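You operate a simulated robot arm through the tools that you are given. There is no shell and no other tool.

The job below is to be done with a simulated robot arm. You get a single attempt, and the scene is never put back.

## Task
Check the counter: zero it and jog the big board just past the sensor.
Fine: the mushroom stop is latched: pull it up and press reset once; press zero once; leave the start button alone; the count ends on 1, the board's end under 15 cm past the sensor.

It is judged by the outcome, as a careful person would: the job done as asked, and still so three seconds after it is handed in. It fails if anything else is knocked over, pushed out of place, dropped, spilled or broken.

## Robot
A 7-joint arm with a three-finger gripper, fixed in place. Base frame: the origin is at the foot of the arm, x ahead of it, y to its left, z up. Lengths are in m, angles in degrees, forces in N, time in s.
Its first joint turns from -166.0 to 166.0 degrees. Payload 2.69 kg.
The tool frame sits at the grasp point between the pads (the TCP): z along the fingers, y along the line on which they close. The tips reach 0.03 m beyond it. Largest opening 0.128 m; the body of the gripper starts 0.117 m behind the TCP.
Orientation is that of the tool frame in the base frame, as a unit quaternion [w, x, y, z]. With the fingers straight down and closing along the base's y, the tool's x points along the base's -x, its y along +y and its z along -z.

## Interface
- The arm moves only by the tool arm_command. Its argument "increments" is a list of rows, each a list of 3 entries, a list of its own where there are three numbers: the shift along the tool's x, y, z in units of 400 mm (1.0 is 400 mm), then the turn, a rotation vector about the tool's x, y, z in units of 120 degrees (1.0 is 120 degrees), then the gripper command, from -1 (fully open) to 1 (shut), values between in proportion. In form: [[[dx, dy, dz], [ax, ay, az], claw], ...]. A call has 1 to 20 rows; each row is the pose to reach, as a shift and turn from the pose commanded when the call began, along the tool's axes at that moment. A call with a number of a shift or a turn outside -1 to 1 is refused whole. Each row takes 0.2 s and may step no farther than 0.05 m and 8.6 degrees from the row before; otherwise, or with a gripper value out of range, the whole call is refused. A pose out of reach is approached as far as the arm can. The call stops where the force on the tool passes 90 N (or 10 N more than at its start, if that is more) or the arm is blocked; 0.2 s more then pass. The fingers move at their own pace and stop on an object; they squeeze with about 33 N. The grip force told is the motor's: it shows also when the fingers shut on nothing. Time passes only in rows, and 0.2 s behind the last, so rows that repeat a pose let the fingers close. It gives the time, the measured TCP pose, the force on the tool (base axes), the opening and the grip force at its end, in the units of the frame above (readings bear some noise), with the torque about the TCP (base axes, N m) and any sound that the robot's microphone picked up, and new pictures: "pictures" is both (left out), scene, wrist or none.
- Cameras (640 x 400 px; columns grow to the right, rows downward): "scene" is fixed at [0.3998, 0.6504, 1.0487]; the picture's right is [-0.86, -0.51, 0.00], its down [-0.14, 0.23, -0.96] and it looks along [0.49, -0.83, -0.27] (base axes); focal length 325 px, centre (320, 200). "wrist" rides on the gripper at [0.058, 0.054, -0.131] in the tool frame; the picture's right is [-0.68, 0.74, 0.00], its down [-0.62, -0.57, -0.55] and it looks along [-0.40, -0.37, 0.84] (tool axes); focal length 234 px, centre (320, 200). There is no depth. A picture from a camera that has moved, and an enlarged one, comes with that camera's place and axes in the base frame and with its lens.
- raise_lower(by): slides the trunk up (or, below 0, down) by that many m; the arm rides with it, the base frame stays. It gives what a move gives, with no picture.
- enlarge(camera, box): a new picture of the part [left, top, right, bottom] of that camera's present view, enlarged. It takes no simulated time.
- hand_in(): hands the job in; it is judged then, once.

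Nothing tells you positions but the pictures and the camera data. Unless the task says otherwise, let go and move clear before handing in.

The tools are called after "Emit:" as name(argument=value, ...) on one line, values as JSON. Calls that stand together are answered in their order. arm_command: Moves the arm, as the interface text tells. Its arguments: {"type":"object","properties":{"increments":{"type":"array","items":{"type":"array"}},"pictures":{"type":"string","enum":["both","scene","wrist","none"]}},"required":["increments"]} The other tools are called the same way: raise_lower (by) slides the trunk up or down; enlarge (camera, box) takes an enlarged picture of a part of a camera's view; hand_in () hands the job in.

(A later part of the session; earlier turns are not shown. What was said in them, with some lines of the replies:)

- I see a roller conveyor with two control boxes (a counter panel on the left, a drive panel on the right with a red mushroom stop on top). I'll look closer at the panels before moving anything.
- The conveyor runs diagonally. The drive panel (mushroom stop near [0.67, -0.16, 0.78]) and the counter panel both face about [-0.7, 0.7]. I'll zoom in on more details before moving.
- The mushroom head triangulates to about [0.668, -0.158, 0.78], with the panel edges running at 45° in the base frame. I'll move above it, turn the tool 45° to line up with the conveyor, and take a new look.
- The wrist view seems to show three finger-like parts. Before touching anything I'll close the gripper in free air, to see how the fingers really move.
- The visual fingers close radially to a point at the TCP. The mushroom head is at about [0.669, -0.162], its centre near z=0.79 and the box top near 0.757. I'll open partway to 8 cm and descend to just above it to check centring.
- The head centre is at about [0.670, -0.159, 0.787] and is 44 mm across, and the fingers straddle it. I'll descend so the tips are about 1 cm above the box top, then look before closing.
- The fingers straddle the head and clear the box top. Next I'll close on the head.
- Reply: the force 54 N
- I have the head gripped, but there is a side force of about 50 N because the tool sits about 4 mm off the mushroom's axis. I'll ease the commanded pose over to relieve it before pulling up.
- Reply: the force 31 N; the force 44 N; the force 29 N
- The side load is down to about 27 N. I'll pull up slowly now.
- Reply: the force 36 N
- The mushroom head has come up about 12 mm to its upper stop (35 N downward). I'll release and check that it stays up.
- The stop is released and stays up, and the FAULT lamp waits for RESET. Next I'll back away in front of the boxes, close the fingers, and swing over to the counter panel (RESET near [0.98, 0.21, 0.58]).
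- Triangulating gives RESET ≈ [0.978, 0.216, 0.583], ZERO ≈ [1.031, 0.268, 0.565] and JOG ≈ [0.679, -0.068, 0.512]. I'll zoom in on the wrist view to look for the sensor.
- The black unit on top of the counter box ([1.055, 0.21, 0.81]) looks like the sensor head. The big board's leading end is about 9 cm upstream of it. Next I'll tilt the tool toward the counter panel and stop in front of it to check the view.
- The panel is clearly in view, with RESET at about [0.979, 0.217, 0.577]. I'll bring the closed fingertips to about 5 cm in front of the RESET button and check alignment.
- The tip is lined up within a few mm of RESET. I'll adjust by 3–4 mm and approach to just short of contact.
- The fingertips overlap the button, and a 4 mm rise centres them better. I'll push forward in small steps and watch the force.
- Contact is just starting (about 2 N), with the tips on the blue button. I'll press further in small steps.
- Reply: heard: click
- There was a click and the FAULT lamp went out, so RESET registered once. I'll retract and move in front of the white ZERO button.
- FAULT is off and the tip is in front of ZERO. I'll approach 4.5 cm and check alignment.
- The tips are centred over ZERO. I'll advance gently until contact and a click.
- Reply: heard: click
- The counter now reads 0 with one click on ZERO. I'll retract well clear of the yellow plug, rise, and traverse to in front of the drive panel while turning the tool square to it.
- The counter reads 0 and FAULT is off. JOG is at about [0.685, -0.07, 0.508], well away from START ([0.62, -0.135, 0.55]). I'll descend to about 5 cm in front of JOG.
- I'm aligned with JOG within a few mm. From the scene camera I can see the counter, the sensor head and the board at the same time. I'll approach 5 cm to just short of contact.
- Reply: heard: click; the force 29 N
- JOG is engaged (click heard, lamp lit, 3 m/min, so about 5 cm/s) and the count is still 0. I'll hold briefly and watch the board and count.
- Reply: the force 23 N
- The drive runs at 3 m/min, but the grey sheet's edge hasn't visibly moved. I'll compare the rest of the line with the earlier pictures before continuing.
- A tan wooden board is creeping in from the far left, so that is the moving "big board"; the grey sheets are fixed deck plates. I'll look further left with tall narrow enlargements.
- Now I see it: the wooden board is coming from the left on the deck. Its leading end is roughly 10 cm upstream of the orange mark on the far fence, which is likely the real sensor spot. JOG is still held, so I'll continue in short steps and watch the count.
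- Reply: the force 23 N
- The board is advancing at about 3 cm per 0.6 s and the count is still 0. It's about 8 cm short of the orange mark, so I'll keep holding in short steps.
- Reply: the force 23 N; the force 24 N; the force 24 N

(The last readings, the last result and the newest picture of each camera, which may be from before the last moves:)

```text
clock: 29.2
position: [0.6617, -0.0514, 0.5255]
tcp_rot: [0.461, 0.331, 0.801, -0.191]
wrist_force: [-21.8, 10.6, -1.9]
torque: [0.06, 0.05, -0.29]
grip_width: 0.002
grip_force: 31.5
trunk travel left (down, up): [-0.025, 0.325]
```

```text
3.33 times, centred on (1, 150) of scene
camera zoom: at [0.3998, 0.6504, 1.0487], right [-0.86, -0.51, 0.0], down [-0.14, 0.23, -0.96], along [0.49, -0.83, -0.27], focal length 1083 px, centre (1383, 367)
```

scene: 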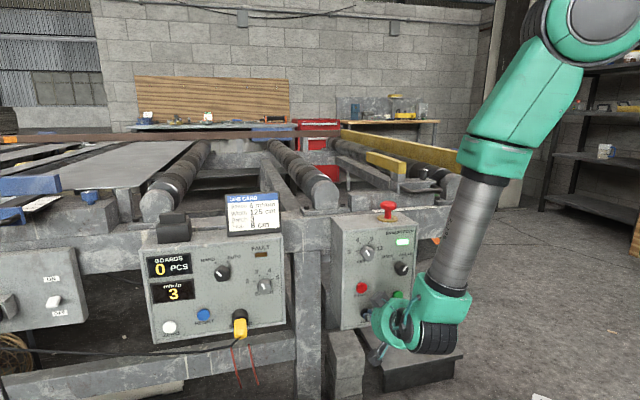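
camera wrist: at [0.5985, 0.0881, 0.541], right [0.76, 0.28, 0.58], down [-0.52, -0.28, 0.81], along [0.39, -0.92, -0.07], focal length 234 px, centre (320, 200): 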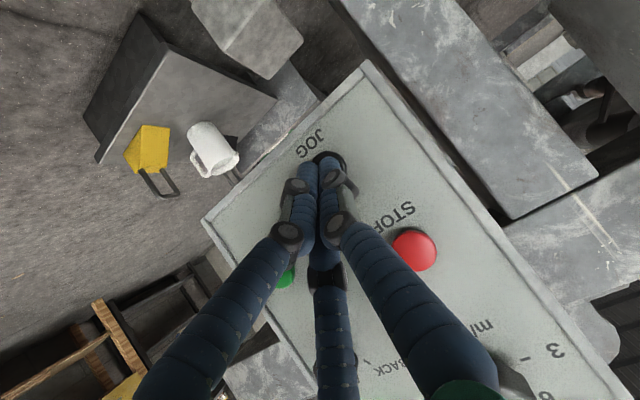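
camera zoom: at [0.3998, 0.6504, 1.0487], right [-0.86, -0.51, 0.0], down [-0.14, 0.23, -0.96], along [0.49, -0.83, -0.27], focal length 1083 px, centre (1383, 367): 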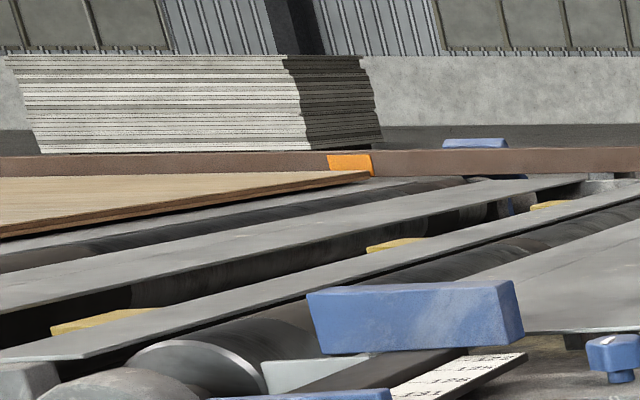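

The count went to 1. I'm releasing JOG now by retracting straight back from the panel.

Emit:
arm_command(increments=[[[0.05, 0, -0.0866], [0, 0, 0], 1], [[0.1, 0, -0.1732], [0, 0, 0], 1], [[0.15, 0, -0.2598], [0, 0, 0], 1]], pictures="both")

Emit:
enlarge(camera="scene", box=[0, 40, 2, 360])

Emit:
enlarge(camera="scene", box=[0, 90, 2, 210])

Emit:
enlarge(camera="scene", box=[320, 200, 440, 340])

```text
clock: 30.0
position: [0.5791, 0.0346, 0.5274]
tcp_rot: [0.461, 0.331, 0.8, -0.193]
wrist_force: [0.0, -0.4, -1.3]
torque: [0.0, 0.0, 0.03]
grip_width: 0.002
grip_force: 31.7
trunk travel left (down, up): [-0.025, 0.325]
camera wrist: at [0.5155, 0.1739, 0.5419], right [0.76, 0.28, 0.58], down [-0.52, -0.28, 0.81], along [0.39, -0.92, -0.07], focal length 234 px, centre (320, 200)
```

scene: 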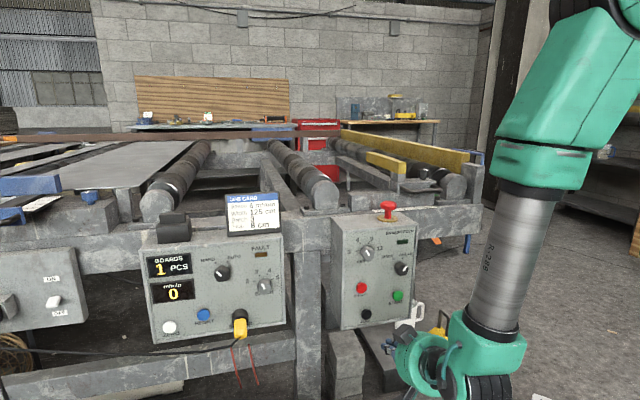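
wrist: 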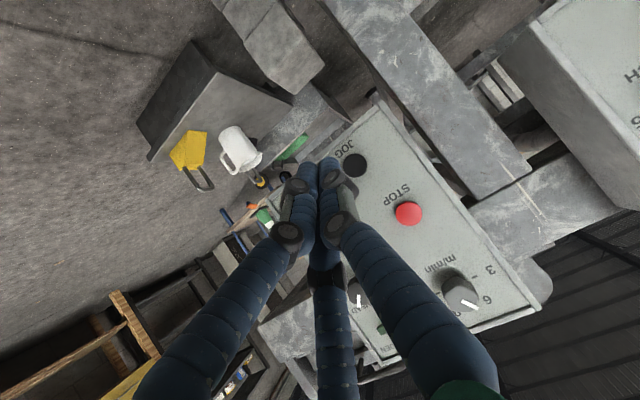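

```text
1.25 times, centred on (1, 200) of scene
camera zoom: at [0.3998, 0.6504, 1.0487], right [-0.86, -0.51, 0.0], down [-0.14, 0.23, -0.96], along [0.49, -0.83, -0.27], focal length 406 px, centre (719, 200)
```

zoom: 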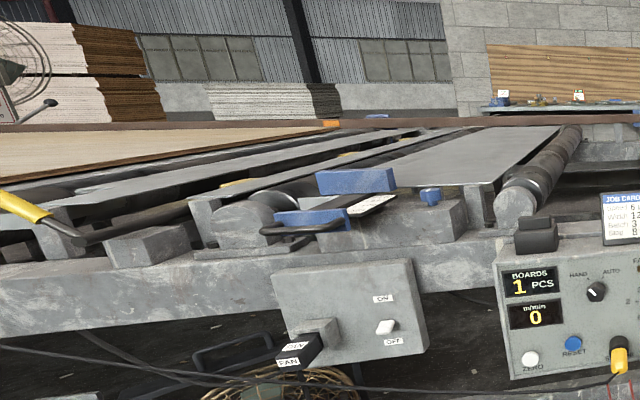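

```text
3.33 times, centred on (1, 150) of scene
camera zoom: at [0.3998, 0.6504, 1.0487], right [-0.86, -0.51, 0.0], down [-0.14, 0.23, -0.96], along [0.49, -0.83, -0.27], focal length 1083 px, centre (1383, 367)
```

zoom: 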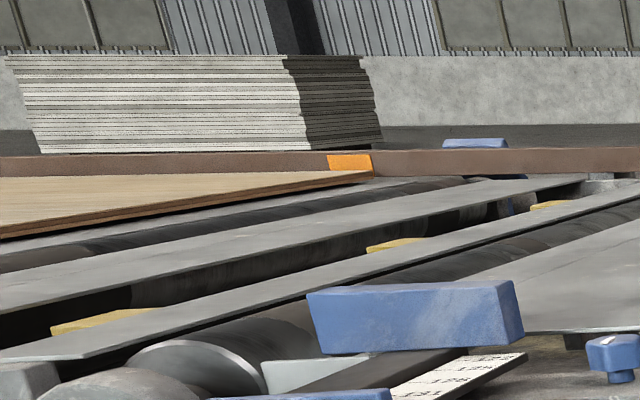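

```text
2.86 times, centred on (380, 270) of scene
camera zoom: at [0.3998, 0.6504, 1.0487], right [-0.86, -0.51, 0.0], down [-0.14, 0.23, -0.96], along [0.49, -0.83, -0.27], focal length 928 px, centre (149, 0)
```

zoom: 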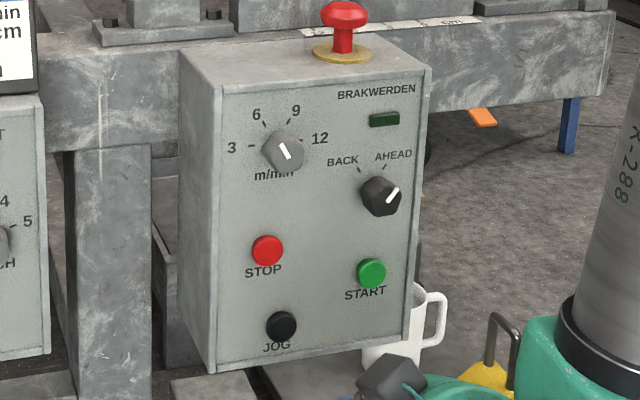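

The drive has stopped (0 m/min), the count is 1, and the board's end sits just past the orange sensor mark. The lamps are off and the stop is still up. I'll raise the arm clear and do a last check.

Emit:
arm_command(increments=[[[-0.09, 0, -0.052], [0, 0, 0], 1], [[-0.18, 0, -0.104], [0, 0, 0], 1], [[-0.27, 0, -0.156], [0, 0, 0], 1], [[-0.36, 0, -0.208], [0, 0, 0], 1], [[-0.45, 0, -0.26], [0, 0, 0], 1], [[-0.541, 0, -0.3125], [0, 0, 0], 1]], pictures="both")

Emit:
enlarge(camera="scene", box=[0, 40, 2, 360])

Emit:
enlarge(camera="scene", box=[140, 190, 300, 350])

Emit:
enlarge(camera="scene", box=[320, 190, 480, 390])

Emit:
enlarge(camera="scene", box=[0, 90, 2, 210])

```text
clock: 31.4
position: [0.5774, 0.0338, 0.7763]
tcp_rot: [0.462, 0.331, 0.8, -0.192]
wrist_force: [-0.1, 0.5, -0.2]
torque: [0.0, 0.0, -0.06]
grip_width: 0.002
grip_force: 31.4
trunk travel left (down, up): [-0.025, 0.325]
camera wrist: at [0.5145, 0.1734, 0.7906], right [0.76, 0.28, 0.58], down [-0.52, -0.28, 0.81], along [0.39, -0.92, -0.07], focal length 234 px, centre (320, 200)
```

scene: 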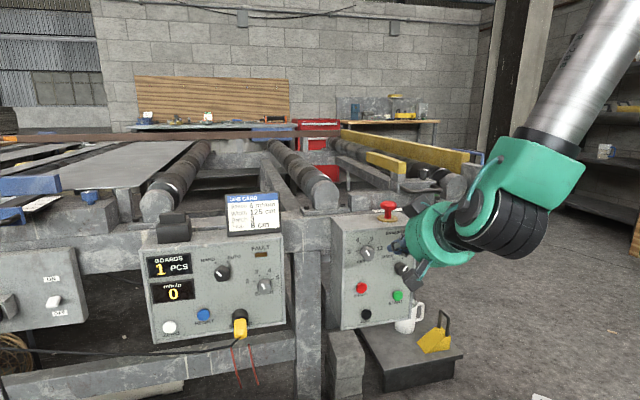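
wrist: 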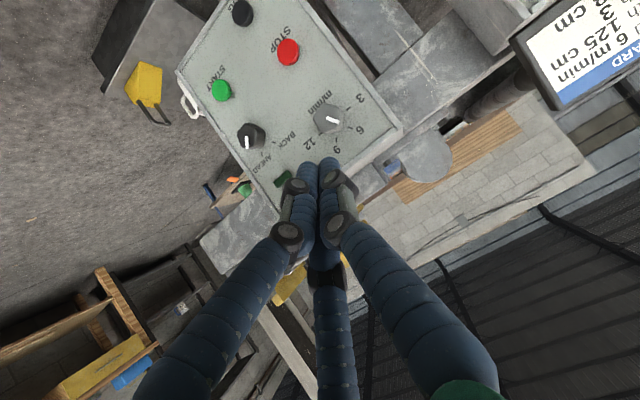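

```text
1.25 times, centred on (1, 200) of scene
camera zoom: at [0.3998, 0.6504, 1.0487], right [-0.86, -0.51, 0.0], down [-0.14, 0.23, -0.96], along [0.49, -0.83, -0.27], focal length 406 px, centre (719, 200)
```

zoom: 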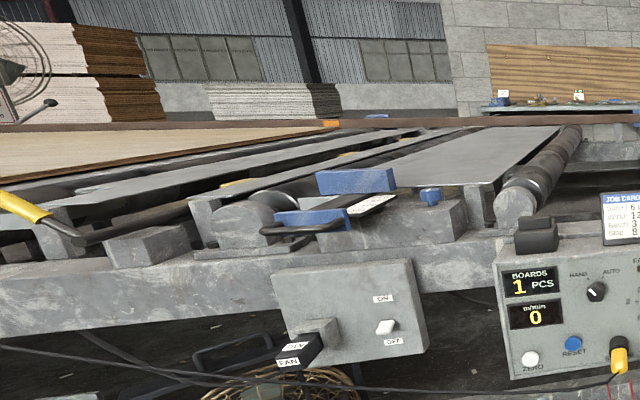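

```text
2.50 times, centred on (220, 270) of scene
camera zoom: at [0.3998, 0.6504, 1.0487], right [-0.86, -0.51, 0.0], down [-0.14, 0.23, -0.96], along [0.49, -0.83, -0.27], focal length 812 px, centre (570, 25)
```

zoom: 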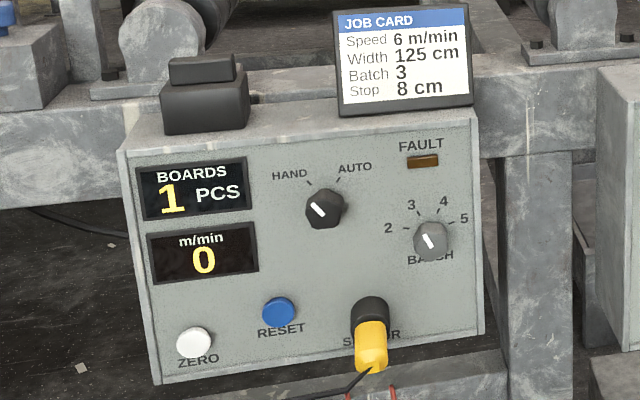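

```text
2.00 times, centred on (400, 290) of scene
camera zoom: at [0.3998, 0.6504, 1.0487], right [-0.86, -0.51, 0.0], down [-0.14, 0.23, -0.96], along [0.49, -0.83, -0.27], focal length 650 px, centre (160, 20)
```

zoom: 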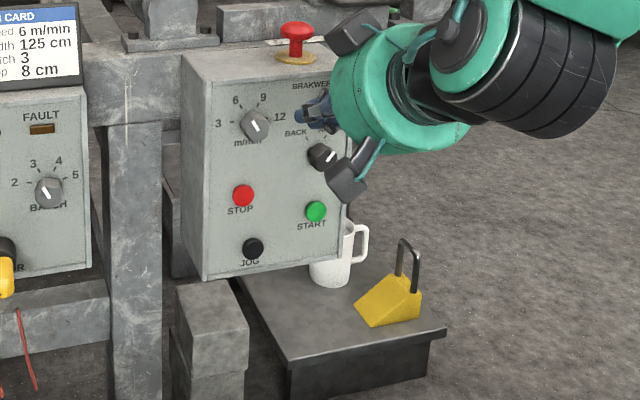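

```text
3.33 times, centred on (1, 150) of scene
camera zoom: at [0.3998, 0.6504, 1.0487], right [-0.86, -0.51, 0.0], down [-0.14, 0.23, -0.96], along [0.49, -0.83, -0.27], focal length 1083 px, centre (1383, 367)
```

zoom: 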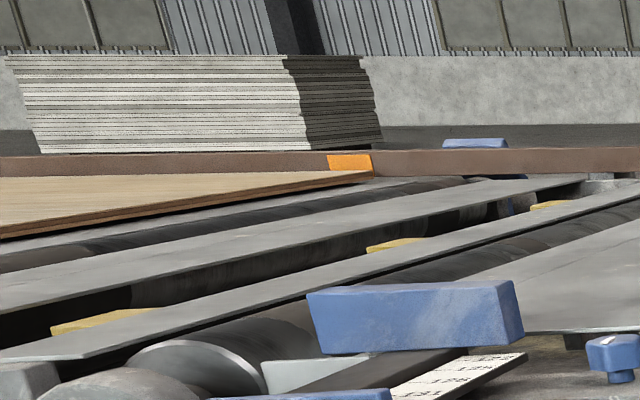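

Everything is steady: count 1, speed 0, FAULT off, stop up, and the board's end just past the sensor. Nothing else has moved and the arm is clear of the panel, so I'm handing in.

Emit:
hand_in()

```text
The job is handed in.
```

The job is handed in. The counter was zeroed, and the big board was jogged just past the sensor. The count stood at 1 and the line was stopped.

- **Mushroom stop:** I pulled it up and it stayed up.
- **Reset and zero:** I pressed each once and heard one click each time. The FAULT lamp went out after reset, and the count went from 7 to 0 after zero.
- **Board position:** I released jog as soon as the count showed 1. By my estimate the board's end is at most about 3 cm past the sensor, judged from the scene pictures rather than measured.
- **Start button:** I left it alone.
- **Surroundings:** In the last pictures nothing else had moved, and the arm was clear of the panels.
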